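You operate a simulated robot arm through the tools that you are given. There is no shell and no other tool. Be economical: measure what you need, move in short steps, check, and stop when the job is done.

Carry out the task below with a simulated robot arm. There is one attempt and no reset: what you move stays moved.

JOB
Warm the cold steam main gently, then open it wide.
Fine: open the line drain, wind the main wheel to about 25, wait till the drain blows steam, close the drain.

The check looks at the end state, three seconds after you hand in, the way a careful person would. Anything else that was tipped, shoved, dropped, spilled or broken makes it a failure.

ROBOT AND FRAMES
A 7-joint arm with a two-finger parallel gripper on a trunk, on a base that drives. Base frame: it is fixed to the floor where the robot stands at the start and does not move with it; the origin is under the middle of the robot, x ahead of it, y to its left, z up. Lengths are in m, angles in degrees, forces in N, time in s.
Its first joint turns from -166.0 to 166.0 degrees. Places, roughly: blue lever [0.5, -0.4, 0.2]; brass pipework [0.7, -0.4, 0.5]; kettle inlet wheel [1.4, 0.1, 0.6]; kettle outlet wheel [1.1, -0.1, 0.6]; kettle steam wheel [0.3, -0.5, 0.6]; line drain knob [0.9, -0.2, 0.8]; main steam wheel [0.7, -0.3, 0.9]; tun outlet wheel [-0.2, -1.1, 0.4]. Payload 4.4 kg.
Tool frame: the origin (TCP) lies between the finger pads and is the grasp point; the fingertips stand 0.023 m ahead of it; z points along the fingers, y is the line along which they close. The gripper opens to 0.094 m. The fingers are 0.038 m wide and 0.01 m thick; the gripper's body (0.054 by 0.096 m) begins 0.039 m behind the TCP.
Orientation is that of the tool frame in the base frame, as a unit quaternion [w, x, y, z]. With the fingers straight down and closing along the base's y, the tool's x points along the base's -x, its y along +y and its z along -z.

CONTROLS
- The arm moves only by the tool move_arm. Its argument "moves" is a list of rows, each a list of 7 numbers: the turn, a rotation vector about the tool's x, y, z in degrees, then the shift along the tool's x, y, z in m, then the finger opening in m, from 0 to 0.094. In form: [[rx, ry, rz, dx, dy, dz, gripper], ...]. A call has 1 to 8 rows; each row is the pose to reach, as a shift and turn from the pose commanded when the call began, along the tool's axes at that moment. A row lasts 0.2 s, in which the tool goes at most 0.05 m and 8.6 degrees; a call with a longer step from one row to the next is refused whole, and so is a gripper value outside its range. A pose out of reach is approached as far as the arm can. The call stops where the force on the tool passes 80 N (or 10 N more than at its start, if that is more) or the arm is blocked; 0.2 s more then pass. Each finger travels about 0.108 m/s and halts on what it meets, pressing with about 30 N; the grip force reading is that of the motor and also rises with nothing between the fingers. The clock runs only during rows and for 0.2 s after the last one: add rows that repeat a pose to give the fingers time. It gives the time, the measured TCP pose, the force on the tool (base axes), the opening and the grip force at its end, in the units of the frame above (readings bear some noise), with the torque about the TCP (base axes, N m) and any sound that the robot's microphone picked up.
- Cameras (640 x 400 px; columns grow to the right, rows downward): "scene" is now at [0.1279, 0.1526, 1.4696]; the picture's right is [-0.94, -0.34, 0.00], its down [-0.19, 0.54, -0.82] and it looks along [0.28, -0.77, -0.57] (base axes); focal length 278 px, centre (320, 200). "wrist" rides on the gripper at [0.086, 0.016, -0.074] in the tool frame; the picture's right is [-0.18, 0.98, 0.00], its down [-0.58, -0.11, -0.81] and it looks along [-0.79, -0.15, 0.59] (tool axes); focal length 243 px, centre (320, 200). There is no depth. A picture from a camera that has moved, and an enlarged one, comes with that camera's place and axes in the base frame and with its lens.
- get_image(camera): a new picture of that camera. The clock stands still meanwhile.
- roll_base(legs): drives the robot by 1 to 6 legs, each [ahead, left, turn to the left] in m, m and degrees, along the robot's own axes; the way and the turn of a leg run together, so that a leg with both is an arc; at most 1.5 m and 180 degrees a leg. The arm and the cameras ride along, it lands a little off, and it stops where it bumps. It gives what a move gives.
- aim_head(pan, tilt): turns the head with the scene camera to pan (to the left, within 120 degrees either way) and tilt (down, from -29 to 69), counted from straight ahead of the robot. It gives what a move gives.
- zoom(camera, box): a new picture of the part [left, top, right, bottom] of that camera's present view, enlarged. The clock stands still meanwhile.
- finish_job(): hands the job in; it is judged then, once.

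Work in short steps. Places have to be worked out from the pictures, the camera data and where the tool is seen: move nearer, look again, correct. Check each grasp and each placing, and mend what went wrong. You have 120 turns and 82 pictures in all, those below and enlarged ones among them. Open the gripper and draw the arm clear of the work before you hand the job in, unless the task says otherwise; then end with one line.

The tools are called as a command line: name --pt "numbers of a row" for each row, then --argument value for the rest, lists and objects as JSON in quotes. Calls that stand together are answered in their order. move_arm: Moves the arm, as the interface text tells. Its arguments: {"type":"object","properties":{"moves":{"type":"array"}},"required":["moves"]} The other tools are called the same way: roll_base (legs) drives the base; aim_head (pan, tilt) turns the head that bears the scene camera; get_image (camera) takes a picture; zoom (camera, box) takes an enlarged picture of a part of a camera's view; finish_job () hands the job in.

At the start:

```text
t: 0.0
tool_pos: [0.5528, -0.3752, 1.1149]
ee_rot: [0.0, 0.001, 1.0, 0.001]
contact_force: [-0.1, -1.0, -0.2]
wrist_torque: [0.0, -0.01, 0.0]
finger_gap: 0.0943
finger_force: 0.0
robot x, y, heading: [0.0006, 0.0005, 0.2]
head pan, tilt: [-70.4, 34.7]
```

scene: 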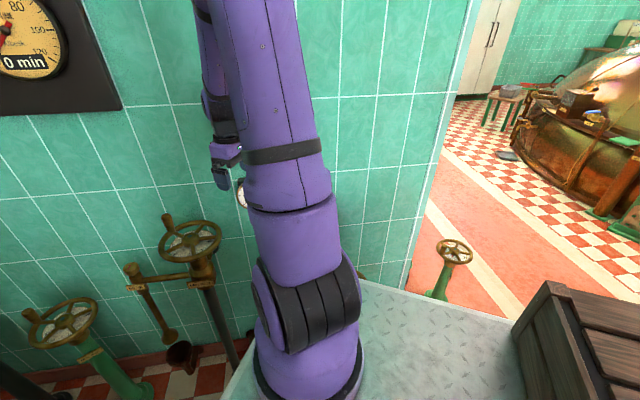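
wrist: 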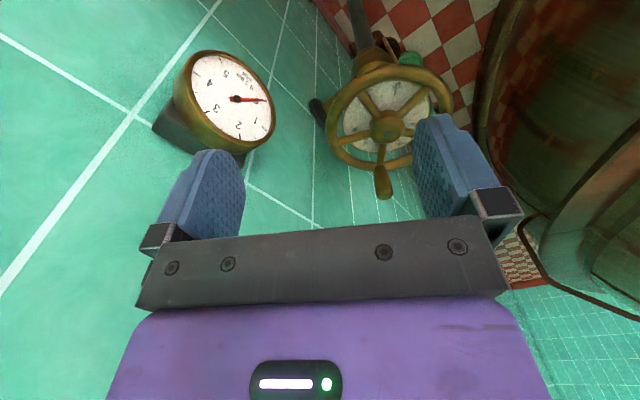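

The scene shows a brass wheel with a drain branch at the left of the arm. I'll zoom in on it and take a picture with a different pan.

zoom --camera "scene" --box '[0, 200, 260, 400]'

aim_head --pan -35 --tilt 35

get_image --camera "scene"

```text
2.00 times, centred on (130, 300) of scene
camera zoom: at [0.1279, 0.1526, 1.4696], right [-0.94, -0.34, 0.0], down [-0.19, 0.54, -0.82], along [0.28, -0.77, -0.57], focal length 556 px, centre (700, 0)
```

zoom: 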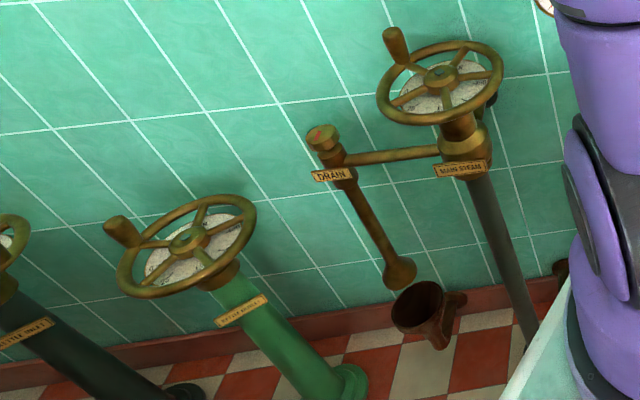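

```text
t: 1.0
tool_pos: [0.5529, -0.3749, 1.1139]
ee_rot: [0.0, 0.0, 1.0, 0.0]
contact_force: [0.1, 0.3, 0.1]
wrist_torque: [0.02, -0.01, -0.02]
finger_gap: 0.0939
finger_force: 0.0
robot x, y, heading: [-0.0025, -0.0007, 0.0]
head pan, tilt: [-35.0, 35.0]
```

```text
78 pictures are left
camera scene: at [0.1704, 0.1852, 1.4692], right [-0.57, -0.82, 0.0], down [-0.47, 0.33, -0.82], along [0.67, -0.47, -0.57], focal length 278 px, centre (320, 200)
```

scene: 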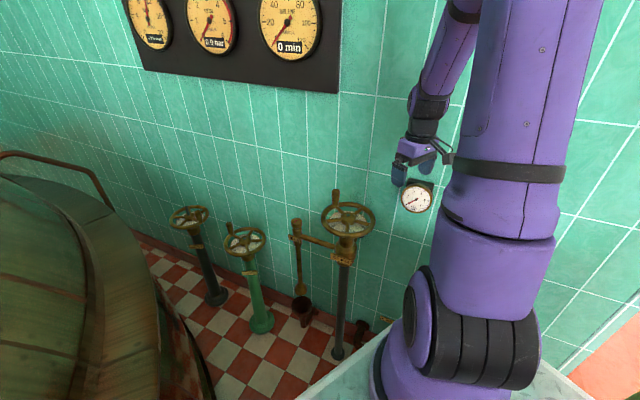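

Ray-crossing puts the main wheel hub near (0.70, -0.30, 0.90) and the drain knob near (0.89, -0.20, 0.80). I'll look closely at both.

zoom --camera "wrist" --box '[300, 40, 480, 210]'

zoom --camera "scene" --box '[270, 175, 390, 250]'

zoom --camera "scene" --box '[120, 0, 340, 100]'

```text
2.35 times, centred on (390, 125) of wrist
camera zoom: at [0.4657, -0.3593, 1.1884], right [0.18, 0.98, 0.0], down [0.58, -0.11, 0.81], along [0.79, -0.15, -0.59], focal length 571 px, centre (155, 376)
```

zoom: 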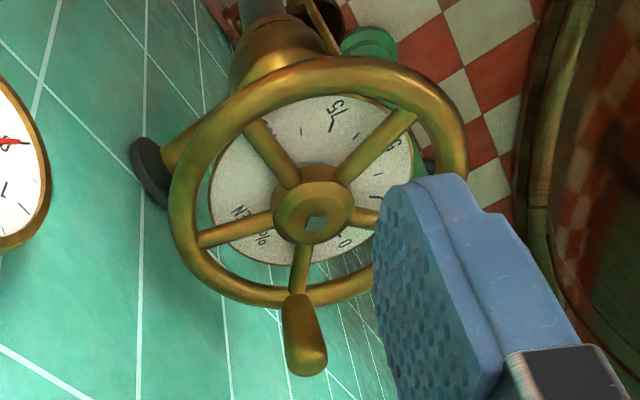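

```text
5.33 times, centred on (330, 212) of scene
camera zoom: at [0.1704, 0.1852, 1.4692], right [-0.57, -0.82, 0.0], down [-0.47, 0.33, -0.82], along [0.67, -0.47, -0.57], focal length 1482 px, centre (267, 133)
```

zoom: 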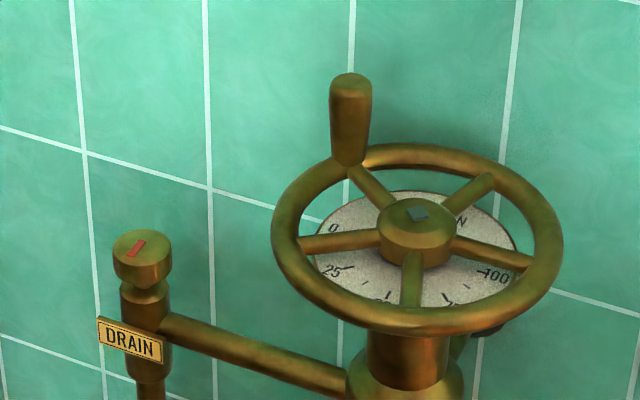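

```text
2.91 times, centred on (230, 50) of scene
camera zoom: at [0.1704, 0.1852, 1.4692], right [-0.57, -0.82, 0.0], down [-0.47, 0.33, -0.82], along [0.67, -0.47, -0.57], focal length 808 px, centre (582, 636)
```

zoom: 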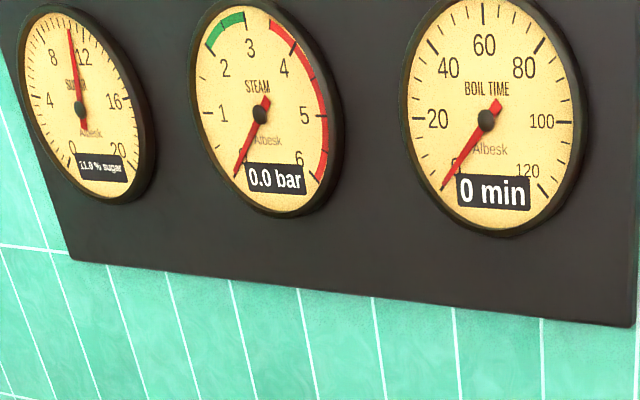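

Wheel has an upright spinner handle on the rim and a dial under the spokes (0, 25, 50, 75, 100). The drain is a small round knob with a red stripe. I'll tilt the wrist camera down over the wheel for a top view.

move_arm --pt "0 7.5 0 -0.02 0.02 -0.01 0.094" --pt "0 15 0 -0.04 0.04 -0.02 0.094" --pt "0 22.5 0 -0.06 0.06 -0.03 0.094" --pt "0 30 0 -0.08 0.08 -0.04 0.094" --pt "0 30 0 -0.08 0.08 -0.04 0.094"

get_image --camera "wrist"

```text
t: 2.2
tool_pos: [0.6327, -0.2957, 1.1548]
ee_rot: [-0.26, 0.001, 0.966, 0.001]
contact_force: [-0.8, 0.3, -0.2]
wrist_torque: [0.01, 0.0, 0.0]
finger_gap: 0.0939
finger_force: 0.1
robot x, y, heading: [-0.0026, -0.0005, 0.0]
head pan, tilt: [-35.0, 35.0]
```

```text
74 pictures are left
camera wrist: at [0.5951, -0.2792, 1.2625], right [0.16, 0.98, -0.09], down [0.91, -0.11, 0.41], along [0.39, -0.15, -0.91], focal length 243 px, centre (320, 200)
```

wrist: 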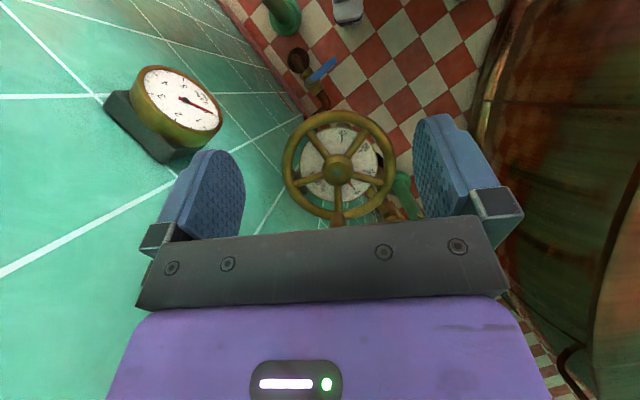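

A good top view; I enlarge the wheel.

zoom --camera "wrist" --box '[270, 100, 410, 230]'

zoom --camera "wrist" --box '[100, 50, 240, 170]'

```text
3.08 times, centred on (340, 165) of wrist
camera zoom: at [0.5951, -0.2792, 1.2625], right [0.16, 0.98, -0.09], down [0.91, -0.11, 0.41], along [0.39, -0.15, -0.91], focal length 746 px, centre (258, 308)
```

zoom: 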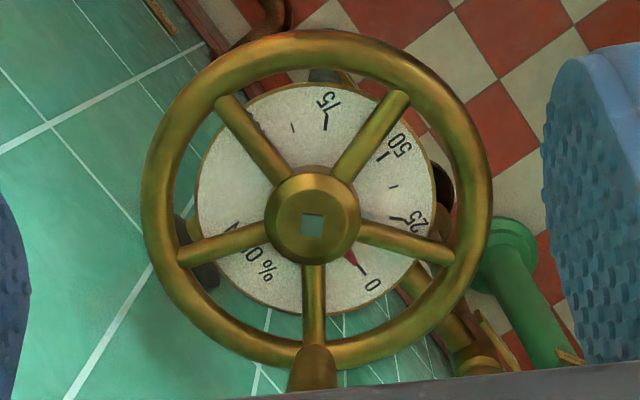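

```text
3.33 times, centred on (170, 110) of wrist
camera zoom: at [0.5951, -0.2792, 1.2625], right [0.16, 0.98, -0.09], down [0.91, -0.11, 0.41], along [0.39, -0.15, -0.91], focal length 809 px, centre (820, 500)
```

zoom: 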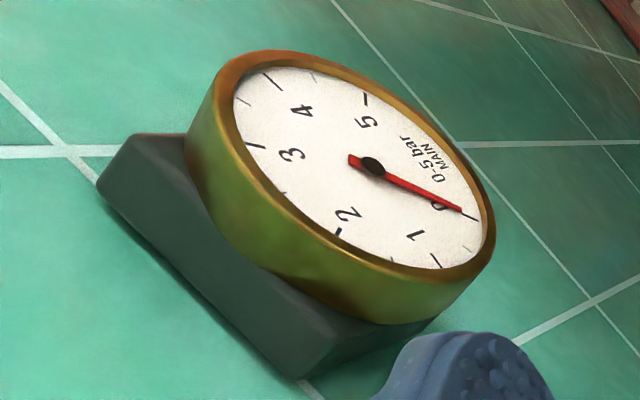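

The red pointer under the wheel stands at 0, the scale rises counter-clockwise (about 46° per 25), and the main gauge reads 0 bar. Now I move over the drain knob and look at it.

move_arm --pt "0 0 0 -0.034 0.026 -0.0025 0.094" --pt "0 0 0 -0.068 0.052 -0.005 0.094" --pt "0 0 0 -0.102 0.078 -0.0075 0.094" --pt "0 0 0 -0.136 0.104 -0.01 0.094" --pt "0 0 0 -0.172 0.13 -0.0125 0.094" --pt "0 0 0 -0.172 0.13 -0.0125 0.094"

get_image --camera "wrist"

get_image --camera "scene"

```text
t: 3.6
tool_pos: [0.7863, -0.167, 1.0794]
ee_rot: [-0.259, -0.001, 0.966, 0.0]
contact_force: [0.7, 0.2, 0.5]
wrist_torque: [0.02, -0.02, 0.04]
finger_gap: 0.094
finger_force: 0.2
robot x, y, heading: [-0.0011, 0.0013, 0.2]
head pan, tilt: [-35.0, 35.0]
```

```text
71 pictures are left
camera wrist: at [0.7491, -0.15, 1.1864], right [0.16, 0.98, -0.09], down [0.91, -0.11, 0.41], along [0.39, -0.15, -0.91], focal length 243 px, centre (320, 200)
```

wrist: 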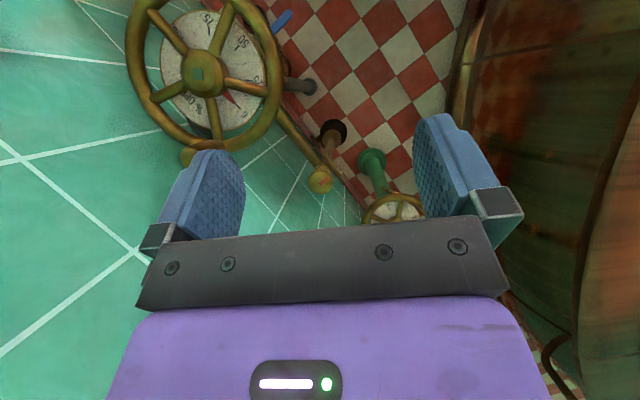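

```text
70 pictures are left
camera scene: at [0.1703, 0.1853, 1.4692], right [-0.57, -0.82, 0.0], down [-0.47, 0.33, -0.82], along [0.67, -0.47, -0.57], focal length 278 px, centre (320, 200)
```

scene: 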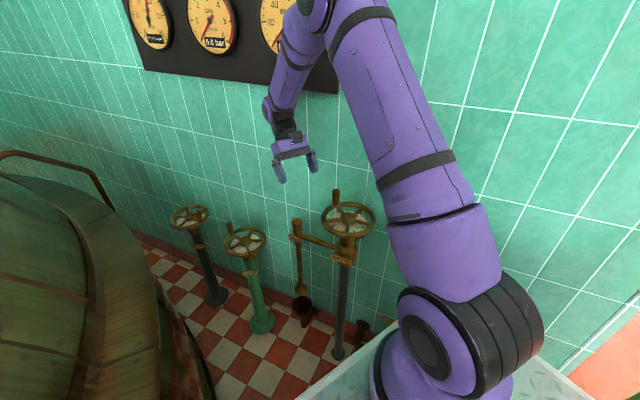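

Two-view crossing puts the knob top at about (0.872, -0.205, 0.82). I'll straighten the tool above it, then spin so that the camera side points away from the main wheel.

move_arm --pt "0 -7.5 0 -0.028 -0.01 0.006 0.094" --pt "0 -15 0 -0.057 -0.019 0.013 0.094" --pt "0 -22.5 0 -0.086 -0.028 0.02 0.094" --pt "0 -30 0 -0.1145 -0.038 0.0263 0.094" --pt "0 -30 0 -0.1145 -0.038 0.0263 0.094"

move_arm --pt "0 0 8.5 0 0 0 0.094" --pt "0 0 17 0 0 0 0.094" --pt "0 0 25.5 0 0 0 0.094" --pt "0 0 34 0 0 0 0.094" --pt "0 0 42.5 0 0 0 0.094" --pt "0 0 51 0 0 0 0.094" --pt "0 0 59.5 0 0 0 0.094" --pt "0 0 68 0 0 0 0.094"

get_image --camera "wrist"

get_image --camera "scene"

```text
t: 4.8
tool_pos: [0.8733, -0.2043, 0.998]
ee_rot: [0.001, 0.0, 1.0, -0.001]
contact_force: [-0.7, 0.5, 0.3]
wrist_torque: [0.0, -0.01, -0.05]
finger_gap: 0.0941
finger_force: 0.1
robot x, y, heading: [-0.0017, -0.0035, -0.1]
head pan, tilt: [-35.0, 35.0]
```

```text
t: 6.6
tool_pos: [0.8736, -0.2041, 0.9993]
ee_rot: [0.0, 0.56, 0.828, 0.0]
contact_force: [0.3, 0.6, -0.6]
wrist_torque: [0.0, 0.01, 0.01]
finger_gap: 0.0939
finger_force: 0.1
robot x, y, heading: [-0.0014, -0.0013, -0.2]
head pan, tilt: [-35.0, 35.0]
```

```text
69 pictures are left
camera wrist: at [0.8563, -0.1174, 1.0731], right [0.98, 0.19, 0.0], down [0.11, -0.58, 0.81], along [0.16, -0.79, -0.59], focal length 243 px, centre (320, 200)
```

wrist: 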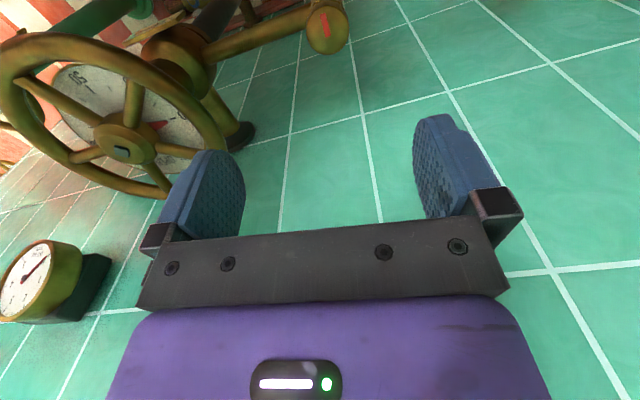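

```text
68 pictures are left
camera scene: at [0.1705, 0.1852, 1.4692], right [-0.57, -0.82, 0.0], down [-0.47, 0.33, -0.82], along [0.67, -0.47, -0.57], focal length 278 px, centre (320, 200)
```

scene: 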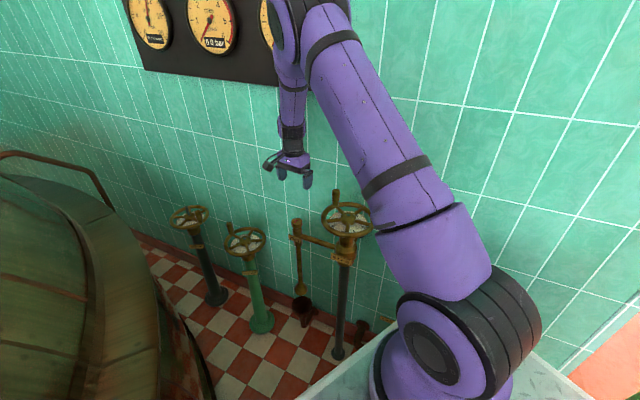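

Tool x now points about +y-ish. Knob re-estimate (0.876, -0.198). I descend part way and look again.

move_arm --pt "0 0 0 0 0 0.04 0.094" --pt "0 0 0 0 0 0.08 0.094" --pt "0 0 0 0 0 0.12 0.094" --pt "0 0 0 0 0 0.12 0.094"

get_image --camera "wrist"

zoom --camera "scene" --box '[240, 150, 400, 250]'

```text
t: 7.6
tool_pos: [0.8734, -0.2037, 0.8799]
ee_rot: [0.0, 0.559, 0.829, 0.0]
contact_force: [0.1, -0.3, 0.8]
wrist_torque: [0.02, -0.03, -0.04]
finger_gap: 0.094
finger_force: 0.0
robot x, y, heading: [0.0013, -0.0001, -0.0]
head pan, tilt: [-35.0, 35.0]
```

```text
67 pictures are left
camera wrist: at [0.8562, -0.1177, 0.9533], right [0.98, 0.2, 0.0], down [0.12, -0.58, 0.81], along [0.16, -0.79, -0.59], focal length 243 px, centre (320, 200)
```

wrist: 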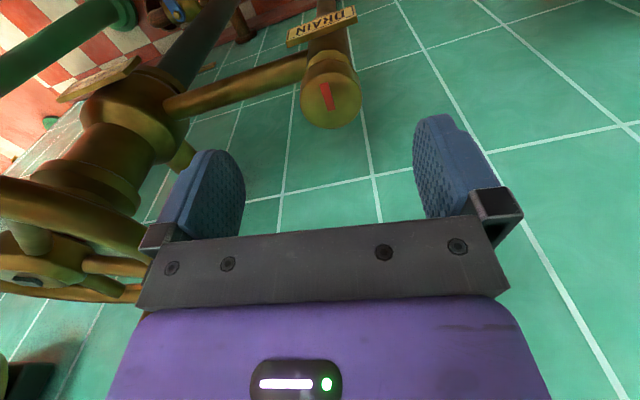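

```text
4.00 times, centred on (320, 200) of scene
camera zoom: at [0.1703, 0.1853, 1.4692], right [-0.57, -0.82, 0.0], down [-0.47, 0.33, -0.82], along [0.67, -0.47, -0.57], focal length 1111 px, centre (320, 200)
```

zoom: 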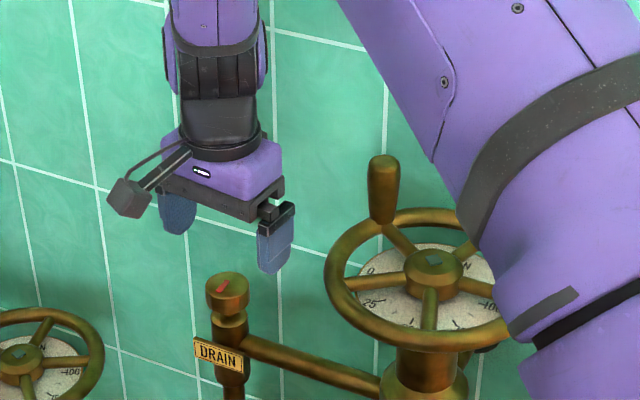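

The knob lies between the finger planes just below. I descend to grasp height with a small correction, then close.

move_arm --pt "0 0 0 0.003 0 0.02 0.094" --pt "0 0 0 0.006 0 0.04 0.094" --pt "0 0 0 0.006 0 0.061 0.094" --pt "0 0 0 0.006 0 0.061 0.05" --pt "0 0 0 0.006 0 0.061 0.05"

get_image --camera "wrist"

zoom --camera "scene" --box '[240, 150, 400, 250]'

```text
t: 8.8
tool_pos: [0.8725, -0.1984, 0.819]
ee_rot: [0.0, 0.558, 0.83, 0.0]
contact_force: [6.0, 2.8, -0.1]
wrist_torque: [-0.02, -0.09, 0.07]
finger_gap: 0.0527
finger_force: 3.5
robot x, y, heading: [0.0009, -0.0012, -0.0]
head pan, tilt: [-35.0, 35.0]
```

```text
65 pictures are left
camera wrist: at [0.8546, -0.1122, 0.8919], right [0.98, 0.2, 0.0], down [0.12, -0.58, 0.81], along [0.16, -0.79, -0.59], focal length 243 px, centre (320, 200)
```

wrist: 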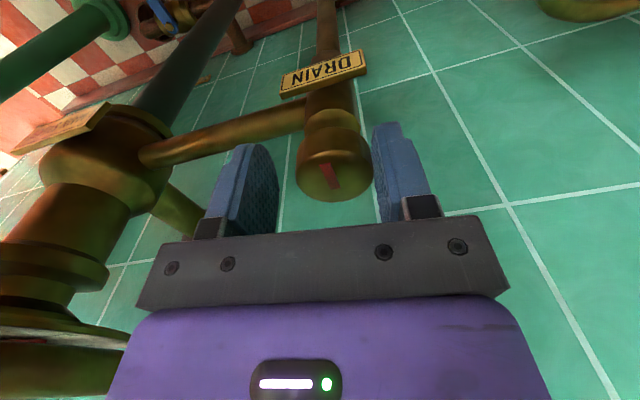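

```text
4.00 times, centred on (320, 200) of scene
camera zoom: at [0.1707, 0.1854, 1.4691], right [-0.57, -0.82, 0.0], down [-0.47, 0.33, -0.82], along [0.67, -0.47, -0.57], focal length 1111 px, centre (320, 200)
```

zoom: 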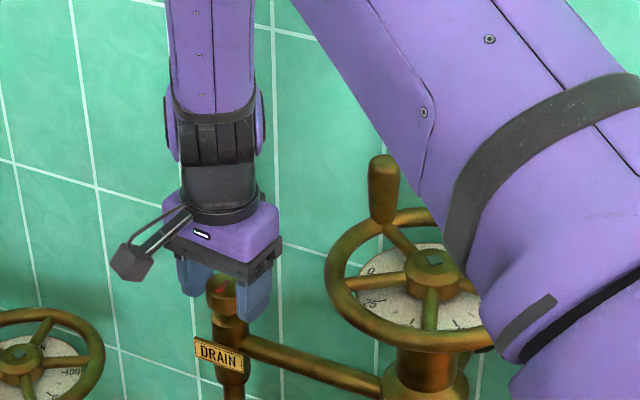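

The far finger touches the knob, whose centre is about 6 mm to tool +y; I shift and close.

move_arm --pt "0 0 0 0 0.006 0 0.054" --pt "0 0 0 0 0.006 0.004 0.03" --pt "0 0 0 0 0.006 0.004 0.02" --pt "0 0 0 0 0.006 0.004 0.02"

get_image --camera "wrist"

```text
t: 9.8
tool_pos: [0.8775, -0.1957, 0.817]
ee_rot: [0.003, 0.559, 0.829, 0.0]
contact_force: [-1.8, 4.3, 38.1]
wrist_torque: [-0.41, 0.32, 0.0]
finger_gap: 0.0412
finger_force: 45.1
robot x, y, heading: [0.0003, 0.0014, -0.1]
head pan, tilt: [-35.0, 35.0]
```

```text
63 pictures are left
camera wrist: at [0.8596, -0.1098, 0.8903], right [0.98, 0.2, 0.0], down [0.11, -0.58, 0.81], along [0.16, -0.79, -0.59], focal length 243 px, centre (320, 200)
```

wrist: 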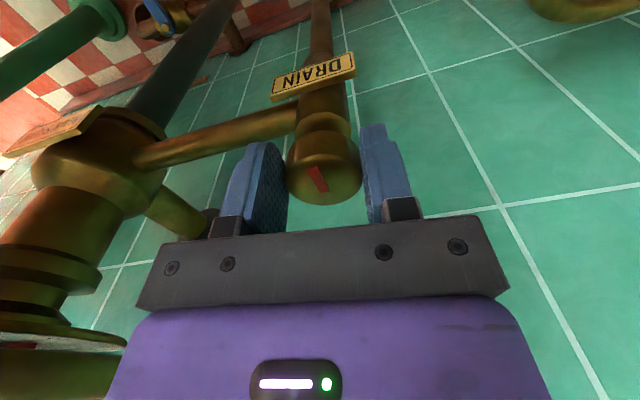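

Gripped firmly (41 mm). I ease the vertical load and turn counter-clockwise (tool −z) about 34°, watching the torque.

move_arm --pt "0 0 0 0 0 -0.004 0.02" --pt "0 0 -8.5 0 0 -0.004 0.02" --pt "0 0 -17 0 0 -0.004 0.02" --pt "0 0 -25.5 0 0 -0.004 0.02" --pt "0 0 -34 0 0 -0.004 0.02"

get_image --camera "wrist"

```text
t: 11.0
tool_pos: [0.8731, -0.2017, 0.8167]
ee_rot: [-0.002, 0.294, 0.956, -0.003]
contact_force: [-20.6, -30.4, -9.5]
wrist_torque: [0.61, 0.82, -0.37]
finger_gap: 0.0406
finger_force: 45.1
robot x, y, heading: [0.0007, 0.0029, 0.0]
head pan, tilt: [-35.0, 35.0]
```

```text
62 pictures are left
camera wrist: at [0.8114, -0.1388, 0.891], right [0.7, 0.71, -0.01], down [0.42, -0.41, 0.8], along [0.57, -0.57, -0.59], focal length 243 px, centre (320, 200)
```

wrist: 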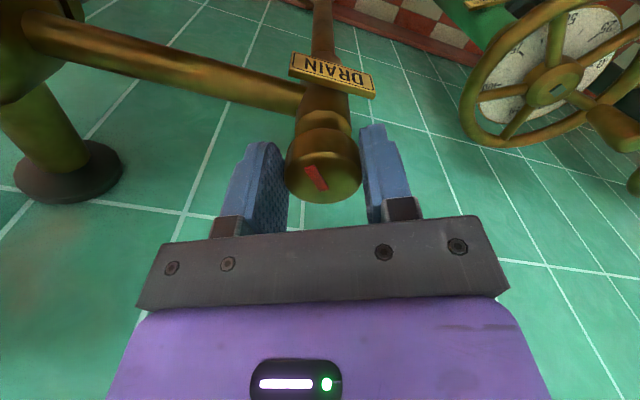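

The knob turned with the grip (stripe fixed relative to fingers), but the side load says the true knob centre is near (0.885, -0.206). I continue turning about that centre.

move_arm --pt "0 0 0 0.0003 -0.0074 0 0.02" --pt "0 0 -8.5 -0.0005 -0.0093 0 0.02" --pt "0 0 -17 -0.0012 -0.0111 0 0.02" --pt "0 0 -25.5 -0.0024 -0.0126 0 0.02" --pt "0 0 -34 -0.0036 -0.014 0 0.02"

get_image --camera "wrist"

zoom --camera "scene" --box '[240, 150, 400, 250]'

```text
t: 12.2
tool_pos: [0.8711, -0.207, 0.8168]
ee_rot: [-0.001, -0.003, 1.0, 0.0]
contact_force: [-5.8, 8.4, -29.1]
wrist_torque: [-0.13, 0.19, 0.11]
finger_gap: 0.0405
finger_force: 45.1
robot x, y, heading: [0.0, 0.0027, 0.0]
head pan, tilt: [-35.0, 35.0]
```

```text
61 pictures are left
camera wrist: at [0.7857, -0.1908, 0.8914], right [0.18, 0.98, 0.0], down [0.58, -0.11, 0.8], along [0.79, -0.14, -0.59], focal length 243 px, centre (320, 200)
```

wrist: 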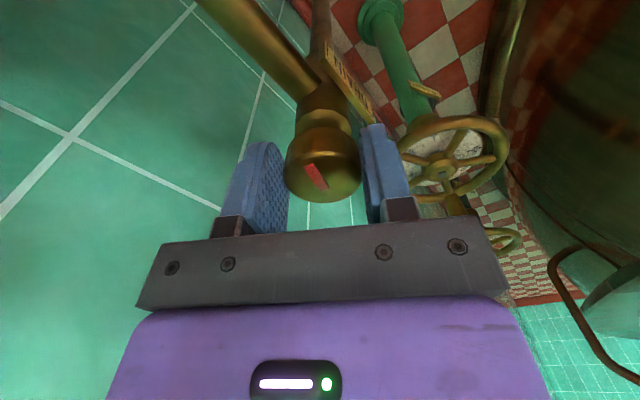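

```text
4.00 times, centred on (320, 200) of scene
camera zoom: at [0.1713, 0.1856, 1.4691], right [-0.57, -0.82, 0.0], down [-0.47, 0.33, -0.82], along [0.67, -0.47, -0.57], focal length 1111 px, centre (320, 200)
```

zoom: 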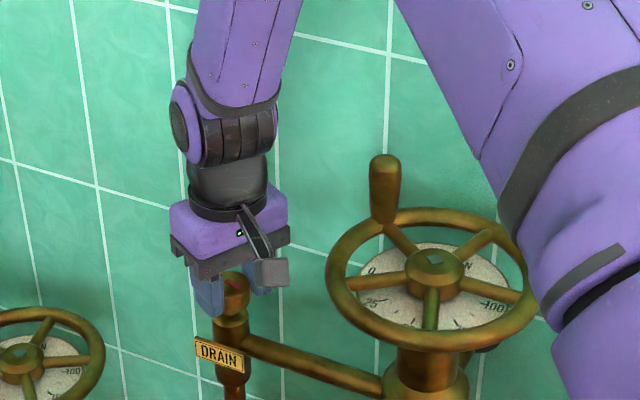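

Turned 68° with no stop yet. To keep the camera away from the wheel I release, recentre on the knob, turn back 51° and re-grip.

move_arm --pt "0 0 0 0 0 0 0.075" --pt "0 0 0 -0.0113 0.0013 0 0.075" --pt "0 0 8.5 -0.0113 0.0013 0 0.075" --pt "0 0 17 -0.0113 0.0013 0 0.075" --pt "0 0 25.5 -0.0113 0.0013 0 0.075" --pt "0 0 34 -0.0113 0.0013 0 0.075" --pt "0 0 42.5 -0.0113 0.0013 0 0.075" --pt "0 0 51 -0.0113 0.0013 0 0.075"

move_arm --pt "0 0 0 0 0 0 0.02" --pt "0 0 0 0 0 0 0.02" --pt "0 0 0 0 0 0 0.02"

get_image --camera "wrist"

```text
t: 14.0
tool_pos: [0.8833, -0.2091, 0.8188]
ee_rot: [0.0, 0.431, 0.902, 0.0]
contact_force: [0.1, 1.0, -0.8]
wrist_torque: [0.0, 0.0, -0.03]
finger_gap: 0.0748
finger_force: 0.1
robot x, y, heading: [0.0, -0.0004, 0.1]
head pan, tilt: [-35.0, 35.0]
```

```text
t: 14.8
tool_pos: [0.8825, -0.2088, 0.8196]
ee_rot: [0.001, 0.431, 0.903, 0.0]
contact_force: [-2.9, -1.5, 0.2]
wrist_torque: [0.12, -0.28, -0.04]
finger_gap: 0.0414
finger_force: 45.1
robot x, y, heading: [0.0004, -0.0003, -0.2]
head pan, tilt: [-35.0, 35.0]
```

```text
59 pictures are left
camera wrist: at [0.8413, -0.131, 0.8924], right [0.88, 0.48, 0.0], down [0.28, -0.52, 0.81], along [0.38, -0.71, -0.59], focal length 243 px, centre (320, 200)
```

wrist: 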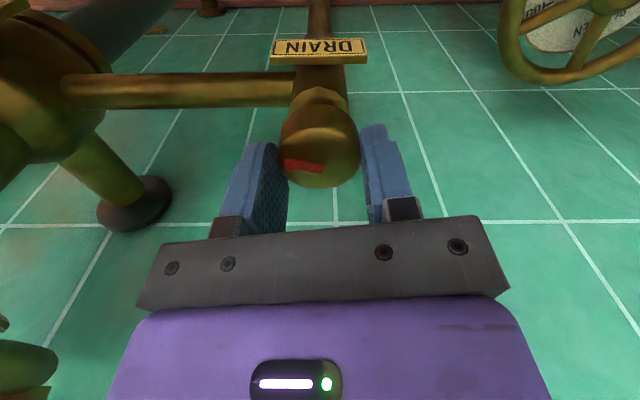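

Well centred now; the stripe is nearly parallel to the branch pipe. I turn on counter-clockwise and watch for a stop.

move_arm --pt "0 0 -8.5 0 0 0 0.02" --pt "0 0 -17 0 0 0 0.02" --pt "0 0 -25.5 0 0 0 0.02" --pt "0 0 -34 0 0 0 0.02"

get_image --camera "wrist"

```text
t: 15.8
tool_pos: [0.8835, -0.207, 0.8178]
ee_rot: [0.0, 0.147, 0.989, 0.0]
contact_force: [3.4, 5.8, 0.7]
wrist_torque: [-0.01, 0.09, -0.25]
finger_gap: 0.0406
finger_force: 45.3
robot x, y, heading: [0.0005, 0.0012, 0.0]
head pan, tilt: [-35.0, 35.0]
```

```text
58 pictures are left
camera wrist: at [0.8057, -0.1666, 0.8922], right [0.46, 0.89, 0.0], down [0.52, -0.27, 0.81], along [0.72, -0.37, -0.59], focal length 243 px, centre (320, 200)
```

wrist: 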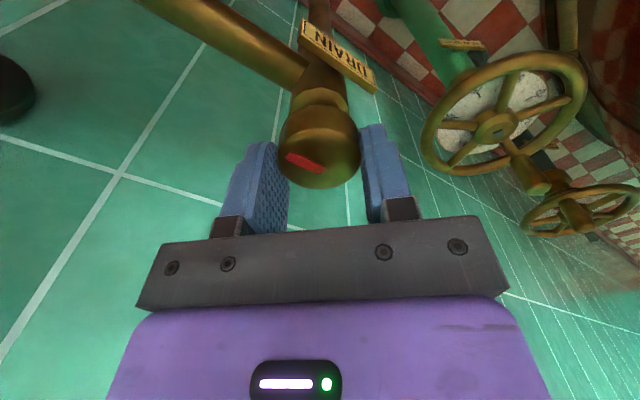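

The stripe slipped about 16° relative to the pads, so the knob hit its stop near 90° — it lies along the branch now. I release and rise to check.

move_arm --pt "0 0 0 0 0 0 0.075" --pt "0 0 0 0 0 0 0.09" --pt "0 0 0 0 0 -0.04 0.09" --pt "0 0 0 0 0 -0.08 0.09" --pt "0 0 0 0 0 -0.12 0.09" --pt "0 0 0 0 0 -0.16 0.09" --pt "0 0 0 0 0 -0.2 0.09" --pt "0 0 0 0 0 -0.2 0.09"

get_image --camera "wrist"

zoom --camera "scene" --box '[240, 175, 400, 275]'

```text
t: 17.6
tool_pos: [0.8831, -0.2082, 1.0183]
ee_rot: [0.001, 0.149, 0.989, 0.0]
contact_force: [0.6, -0.3, -0.5]
wrist_torque: [0.02, -0.02, 0.03]
finger_gap: 0.09
finger_force: 0.0
robot x, y, heading: [-0.001, -0.0, 0.4]
head pan, tilt: [-35.0, 35.0]
```

```text
57 pictures are left
camera wrist: at [0.8048, -0.1665, 1.0925], right [0.46, 0.89, 0.0], down [0.52, -0.27, 0.81], along [0.71, -0.37, -0.59], focal length 243 px, centre (320, 200)
```

wrist: 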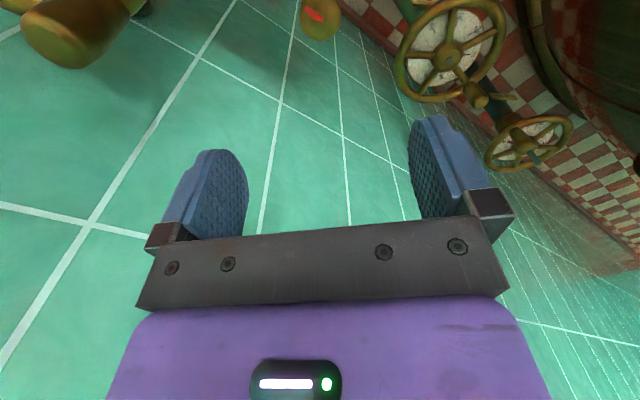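

```text
4.00 times, centred on (320, 225) of scene
camera zoom: at [0.1706, 0.1852, 1.4692], right [-0.57, -0.82, 0.0], down [-0.47, 0.33, -0.82], along [0.67, -0.47, -0.57], focal length 1111 px, centre (320, 100)
```

zoom: 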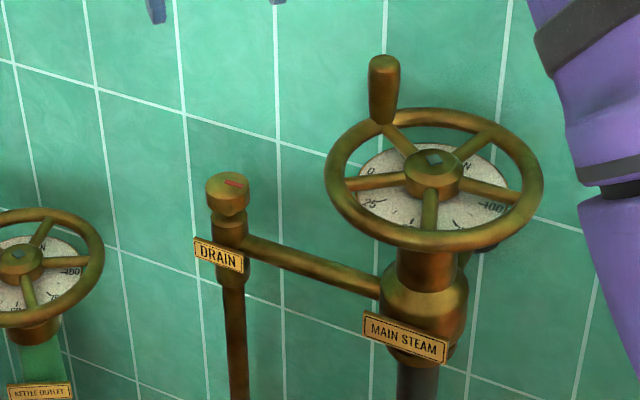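

The red stripe is parallel to the branch: drain open. Now I move above the wheel's handle, which I judge at (0.783, -0.308), top about z 0.98.

move_arm --pt "0 0 -4 0.017 -0.031 -0.03 0.09" --pt "0 0 -8.5 0.034 -0.062 -0.03 0.09" --pt "0 0 -13 0.05 -0.094 -0.03 0.09" --pt "0 0 -17 0.067 -0.125 -0.03 0.09" --pt "0 0 -17 0.067 -0.125 -0.03 0.09"

get_image --camera "wrist"

zoom --camera "scene" --box '[260, 130, 420, 230]'

```text
t: 18.8
tool_pos: [0.7822, -0.3089, 1.0497]
ee_rot: [0.001, 0.001, 1.0, 0.001]
contact_force: [0.4, 0.1, 0.3]
wrist_torque: [0.03, -0.01, -0.03]
finger_gap: 0.09
finger_force: 0.0
robot x, y, heading: [-0.0015, -0.0014, 0.0]
head pan, tilt: [-35.0, 35.0]
```

```text
55 pictures are left
camera wrist: at [0.6961, -0.2921, 1.123], right [0.18, 0.98, 0.0], down [0.58, -0.11, 0.81], along [0.79, -0.15, -0.59], focal length 243 px, centre (320, 200)
```

wrist: 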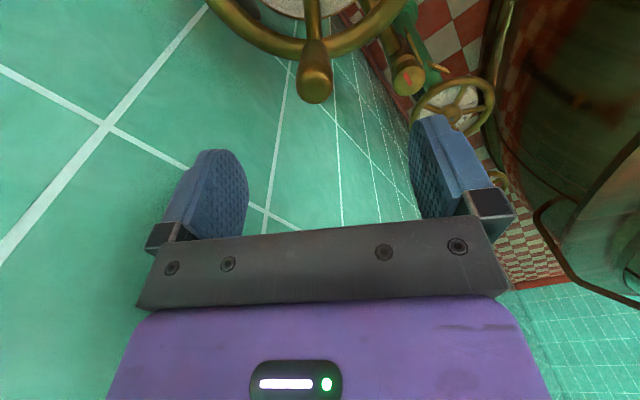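

```text
4.00 times, centred on (340, 180) of scene
camera zoom: at [0.1706, 0.1853, 1.4692], right [-0.57, -0.82, 0.0], down [-0.47, 0.33, -0.82], along [0.67, -0.47, -0.57], focal length 1111 px, centre (240, 280)
```

zoom: 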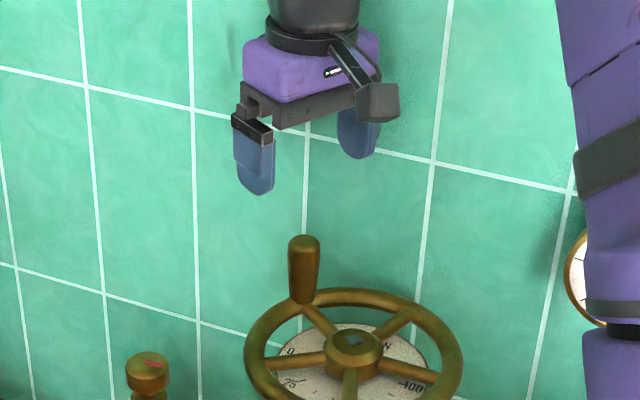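

Crossing rays: handle top at (0.785, -0.312, 0.957). I descend around it to z 0.938 and close.

move_arm --pt "0 0 0 -0.003 -0.003 0.04 0.09" --pt "0 0 0 -0.003 -0.003 0.08 0.09" --pt "0 0 0 -0.003 -0.003 0.112 0.09" --pt "0 0 0 -0.003 -0.003 0.112 0.05" --pt "0 0 0 -0.003 -0.003 0.112 0.05"

get_image --camera "wrist"

```text
t: 20.0
tool_pos: [0.7866, -0.3102, 0.9357]
ee_rot: [0.0, 0.0, 1.0, 0.0]
contact_force: [-0.6, 0.4, 0.9]
wrist_torque: [-0.03, 0.0, 0.02]
finger_gap: 0.0501
finger_force: 0.0
robot x, y, heading: [0.0026, -0.0035, 0.1]
head pan, tilt: [-35.0, 35.0]
```

```text
53 pictures are left
camera wrist: at [0.6999, -0.2948, 1.0109], right [0.18, 0.98, 0.0], down [0.58, -0.11, 0.81], along [0.79, -0.15, -0.59], focal length 243 px, centre (320, 200)
```

wrist: 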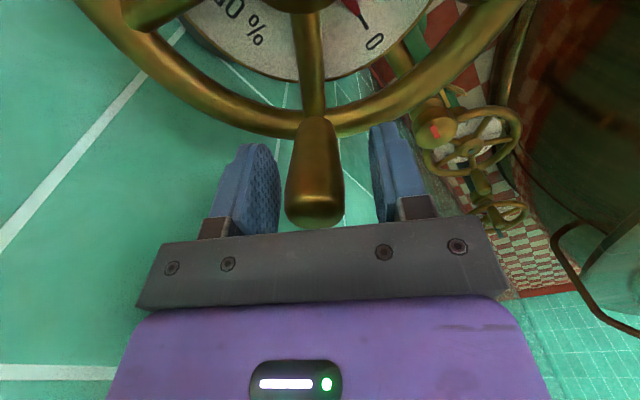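

Handle is centred between the pads. I grip it and turn the wheel 17° counter-clockwise as a trial about a centre near (0.704, -0.303).

move_arm --pt "0 0 0 0 0 0 0.015" --pt "0 0 0 0 0 0 0.015" --pt "0 0 -4.2 0 0.006 0 0.015" --pt "0 0 -8.5 -0.0003 0.0122 0 0.015" --pt "0 0 -12.7 0.0003 0.0182 0 0.015" --pt "0 0 -17 0.0013 0.0243 0 0.015"

get_image --camera "wrist"

```text
t: 21.4
tool_pos: [0.785, -0.2866, 0.939]
ee_rot: [-0.001, -0.149, 0.989, 0.0]
contact_force: [8.2, -6.8, 5.5]
wrist_torque: [0.12, -0.31, 0.41]
finger_gap: 0.027
finger_force: 45.2
robot x, y, heading: [-0.0013, -0.0018, 0.1]
head pan, tilt: [-35.0, 35.0]
```

```text
52 pictures are left
camera wrist: at [0.6974, -0.2966, 1.0109], right [-0.11, 0.99, 0.0], down [0.59, 0.07, 0.81], along [0.8, 0.09, -0.59], focal length 243 px, centre (320, 200)
```

wrist: 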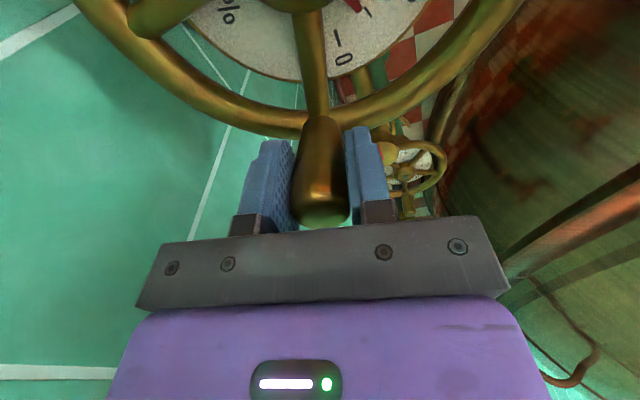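

The pointer turns 1:1 with the wheel (17° now). Loads are small; I turn 29° more to reach about 25.

move_arm --pt "0 0 -3.6 0 0.0052 0 0.015" --pt "0 0 -7.25 -0.0003 0.0104 0 0.015" --pt "0 0 -10.9 0.0002 0.0156 0 0.015" --pt "0 0 -14.5 0.0006 0.0208 0 0.015" --pt "0 0 -18.1 0.0016 0.026 0 0.015" --pt "0 0 -21.75 0.0028 0.031 0 0.015" --pt "0 0 -25.4 0.0045 0.036 0 0.015" --pt "0 0 -29 0.0064 0.0408 0 0.015"

get_image --camera "wrist"

zoom --camera "scene" --box '[260, 150, 420, 250]'

```text
t: 23.2
tool_pos: [0.7653, -0.25, 0.9376]
ee_rot: [0.0, -0.391, 0.92, 0.0]
contact_force: [0.9, -6.2, 20.6]
wrist_torque: [-0.31, 0.43, 0.16]
finger_gap: 0.027
finger_force: 45.0
robot x, y, heading: [-0.0024, 0.0002, 0.1]
head pan, tilt: [-35.0, 35.0]
```

```text
51 pictures are left
camera wrist: at [0.694, -0.3011, 1.0109], right [-0.58, 0.82, 0.0], down [0.48, 0.34, 0.81], along [0.66, 0.47, -0.59], focal length 243 px, centre (320, 200)
```

wrist: 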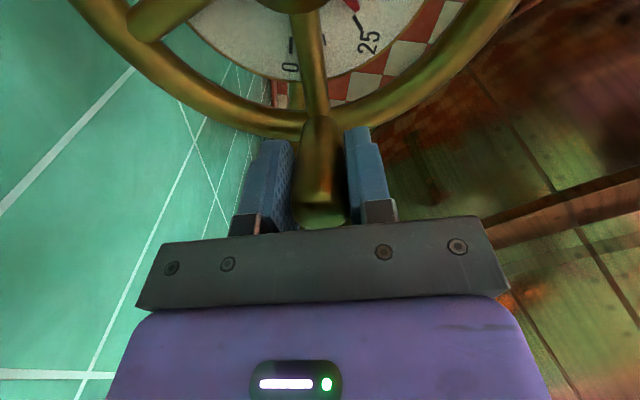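

```text
4.00 times, centred on (340, 200) of scene
camera zoom: at [0.1698, 0.1852, 1.4693], right [-0.57, -0.82, 0.0], down [-0.47, 0.33, -0.82], along [0.67, -0.47, -0.57], focal length 1111 px, centre (240, 200)
```

zoom: 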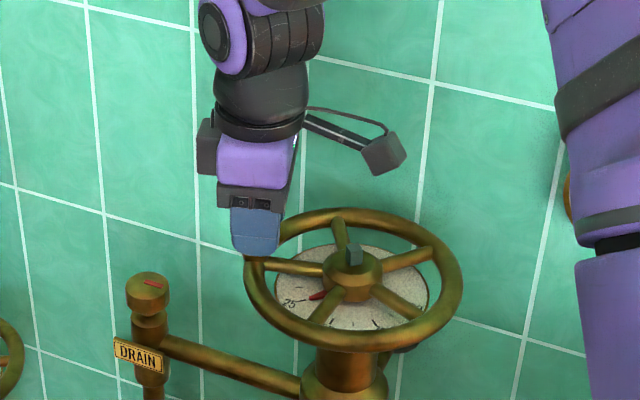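

The pointer is on the 25 mark. I hold and wait, watching the drain outlet and the sound.

move_arm --pt "0 0 0 0 0 0 0.015" --pt "0 0 0 0 0 0 0.015" --pt "0 0 0 0 0 0 0.015" --pt "0 0 0 0 0 0 0.015" --pt "0 0 0 0 0 0 0.015" --pt "0 0 0 0 0 0 0.015" --pt "0 0 0 0 0 0 0.015" --pt "0 0 0 0 0 0 0.015"

get_image --camera "scene"

```text
t: 25.0
tool_pos: [0.7655, -0.2503, 0.9374]
ee_rot: [0.0, -0.391, 0.92, 0.0]
contact_force: [-3.5, -5.1, 17.0]
wrist_torque: [-0.05, 0.11, 0.07]
finger_gap: 0.0269
finger_force: 45.1
robot x, y, heading: [0.0017, 0.0022, 0.1]
head pan, tilt: [-35.0, 35.0]
```

```text
49 pictures are left
camera scene: at [0.1697, 0.1852, 1.4693], right [-0.57, -0.82, 0.0], down [-0.47, 0.33, -0.82], along [0.67, -0.47, -0.57], focal length 278 px, centre (320, 200)
```

scene: 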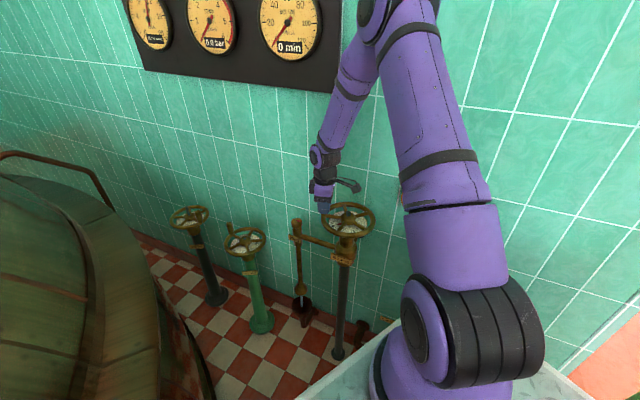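

A thin stream seems to leave the drain; I look closer.

zoom --camera "scene" --box '[260, 260, 380, 360]'

move_arm --pt "0 0 0 0 0 0 0.015" --pt "0 0 0 0 0 0 0.015" --pt "0 0 0 0 0 0 0.015" --pt "0 0 0 0 0 0 0.015" --pt "0 0 0 0 0 0 0.015" --pt "0 0 0 0 0 0 0.015" --pt "0 0 0 0 0 0 0.015" --pt "0 0 0 0 0 0 0.015"

move_arm --pt "0 0 0 0 0 0 0.015" --pt "0 0 0 0 0 0 0.015" --pt "0 0 0 0 0 0 0.015" --pt "0 0 0 0 0 0 0.015" --pt "0 0 0 0 0 0 0.015" --pt "0 0 0 0 0 0 0.015" --pt "0 0 0 0 0 0 0.015" --pt "0 0 0 0 0 0 0.015"

move_arm --pt "0 0 0 0 0 0 0.015" --pt "0 0 0 0 0 0 0.015" --pt "0 0 0 0 0 0 0.015" --pt "0 0 0 0 0 0 0.015" --pt "0 0 0 0 0 0 0.015" --pt "0 0 0 0 0 0 0.015" --pt "0 0 0 0 0 0 0.015" --pt "0 0 0 0 0 0 0.015"

zoom --camera "scene" --box '[260, 260, 380, 360]'

```text
4.00 times, centred on (320, 310) of scene
camera zoom: at [0.1697, 0.1852, 1.4693], right [-0.57, -0.82, 0.0], down [-0.47, 0.33, -0.82], along [0.67, -0.47, -0.57], focal length 1111 px, centre (320, -240)
```

zoom: 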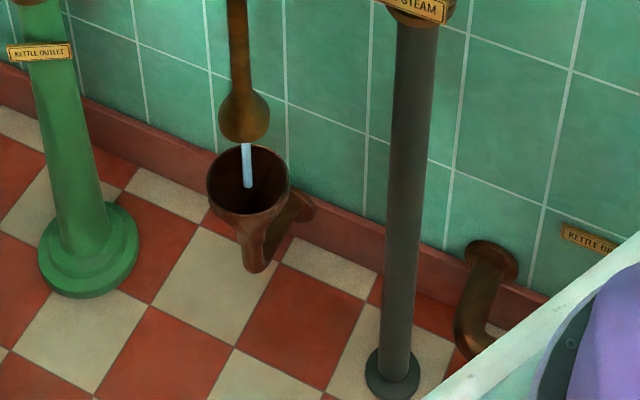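

```text
t: 26.8
tool_pos: [0.7657, -0.2505, 0.937]
ee_rot: [0.0, -0.39, 0.921, 0.0]
contact_force: [-7.7, -4.9, 14.0]
wrist_torque: [0.1, 0.06, -0.08]
finger_gap: 0.027
finger_force: 44.9
robot x, y, heading: [0.002, 0.0031, 0.2]
head pan, tilt: [-35.0, 35.0]
```

```text
t: 28.6
tool_pos: [0.7648, -0.2497, 0.9374]
ee_rot: [0.0, -0.39, 0.921, 0.0]
contact_force: [-10.0, -4.5, 10.1]
wrist_torque: [0.01, 0.16, -0.21]
finger_gap: 0.0269
finger_force: 44.7
robot x, y, heading: [0.0008, -0.0026, -0.1]
head pan, tilt: [-35.0, 35.0]
```

```text
t: 30.4
tool_pos: [0.7657, -0.2502, 0.9372]
ee_rot: [0.0, -0.391, 0.92, 0.0]
contact_force: [-9.1, -4.7, 9.1]
wrist_torque: [0.06, 0.15, -0.18]
finger_gap: 0.0269
finger_force: 44.7
robot x, y, heading: [-0.0015, -0.0002, -0.2]
head pan, tilt: [-35.0, 35.0]
```

```text
4.00 times, centred on (320, 310) of scene
camera zoom: at [0.1698, 0.1851, 1.4693], right [-0.57, -0.82, 0.0], down [-0.47, 0.33, -0.82], along [0.67, -0.47, -0.57], focal length 1111 px, centre (320, -240)
```

zoom: 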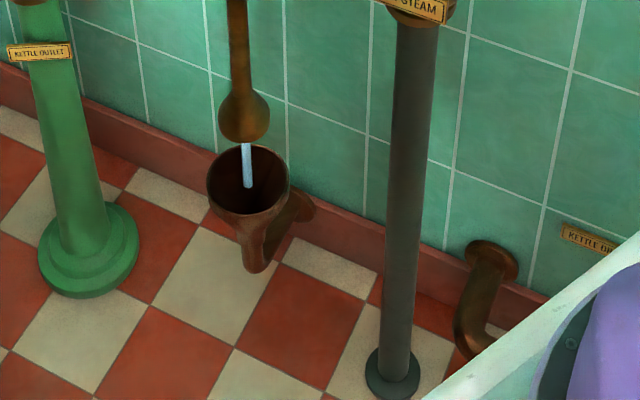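

Condensate water is draining; no steam yet. I use the wait to release the handle gently and rise.

move_arm --pt "0 0 0 0 0 0 0.06" --pt "0 0 0 0 0 0 0.08" --pt "0 0 0 0 0 -0.04 0.08" --pt "0 0 0 0 0 -0.08 0.08" --pt "0 0 0 0 0 -0.12 0.08" --pt "0 0 8.5 0 0 -0.12 0.08" --pt "0 0 17 0 0 -0.12 0.08" --pt "0 0 25.5 0 0 -0.12 0.08"

get_image --camera "wrist"

get_image --camera "scene"

```text
t: 32.2
tool_pos: [0.7665, -0.2507, 1.0563]
ee_rot: [0.0, -0.177, 0.984, 0.0]
contact_force: [0.0, -0.2, 0.1]
wrist_torque: [0.03, 0.0, -0.02]
finger_gap: 0.08
finger_force: 0.1
robot x, y, heading: [-0.0004, 0.0012, 0.2]
head pan, tilt: [-35.0, 35.0]
```

```text
46 pictures are left
camera wrist: at [0.6799, -0.2646, 1.1305], right [-0.17, 0.99, 0.0], down [0.58, 0.1, 0.81], along [0.79, 0.14, -0.59], focal length 243 px, centre (320, 200)
```

wrist: 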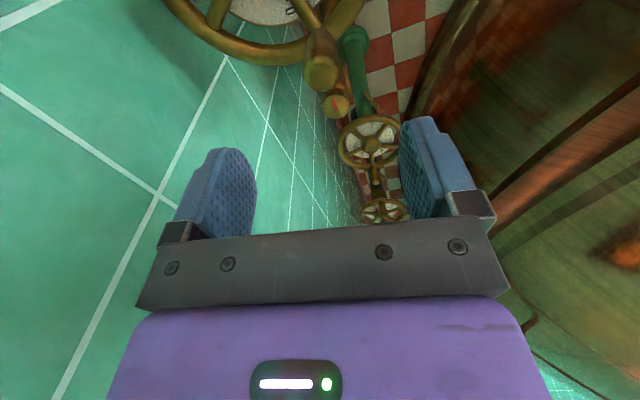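

```text
45 pictures are left
camera scene: at [0.1704, 0.1851, 1.4692], right [-0.57, -0.82, 0.0], down [-0.47, 0.33, -0.82], along [0.67, -0.47, -0.57], focal length 278 px, centre (320, 200)
```

scene: 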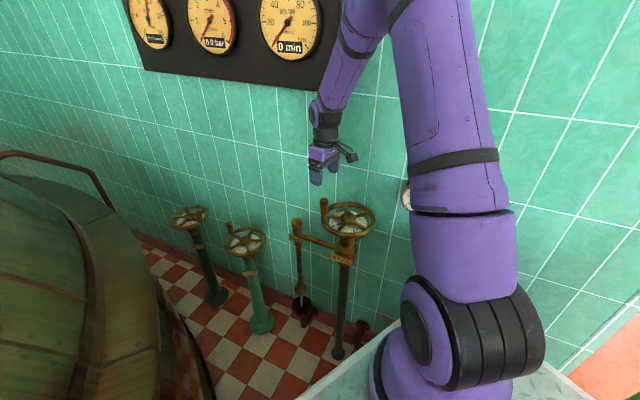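

The wheel stayed put at 25. I move back above the drain knob at the angle used before, ready to close it.

move_arm --pt "0 0 7.5 -0.025 0 0 0.09" --pt "0 0 15 -0.05 -0.001 0 0.09" --pt "0 0 22.5 -0.075 -0.001 0.01 0.09" --pt "0 0 30 -0.1 -0.0015 0.02 0.09" --pt "0 0 37.4 -0.125 -0.0018 0.03 0.09" --pt "0 0 37.4 -0.125 -0.0018 0.03 0.09"

get_image --camera "wrist"

zoom --camera "scene" --box '[240, 180, 400, 340]'

```text
t: 33.6
tool_pos: [0.8844, -0.2086, 1.0256]
ee_rot: [0.0, 0.148, 0.989, 0.0]
contact_force: [-0.2, 0.5, -0.3]
wrist_torque: [0.01, -0.01, 0.0]
finger_gap: 0.0901
finger_force: 0.1
robot x, y, heading: [-0.0027, 0.0023, -0.0]
head pan, tilt: [-35.0, 35.0]
```

```text
44 pictures are left
camera wrist: at [0.806, -0.1661, 1.0999], right [0.46, 0.89, 0.0], down [0.52, -0.27, 0.81], along [0.71, -0.37, -0.59], focal length 243 px, centre (320, 200)
```

wrist: 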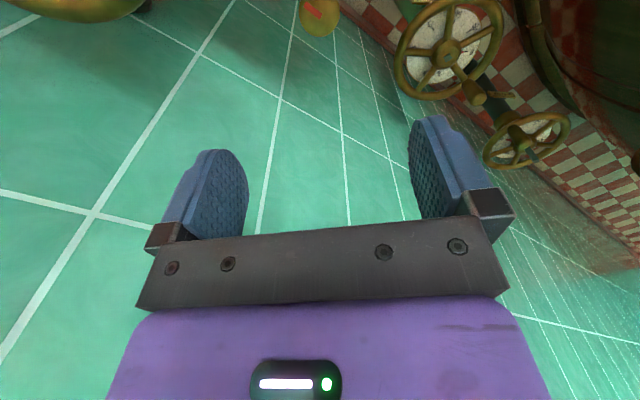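

```text
2.50 times, centred on (320, 260) of scene
camera zoom: at [0.1704, 0.1852, 1.4692], right [-0.57, -0.82, 0.0], down [-0.47, 0.33, -0.82], along [0.67, -0.47, -0.57], focal length 695 px, centre (320, 50)
```

zoom: 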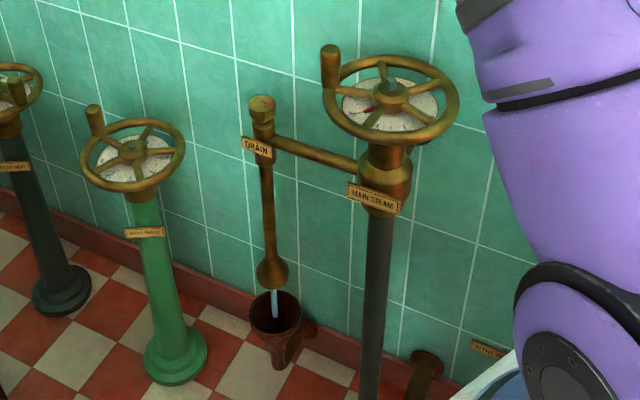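

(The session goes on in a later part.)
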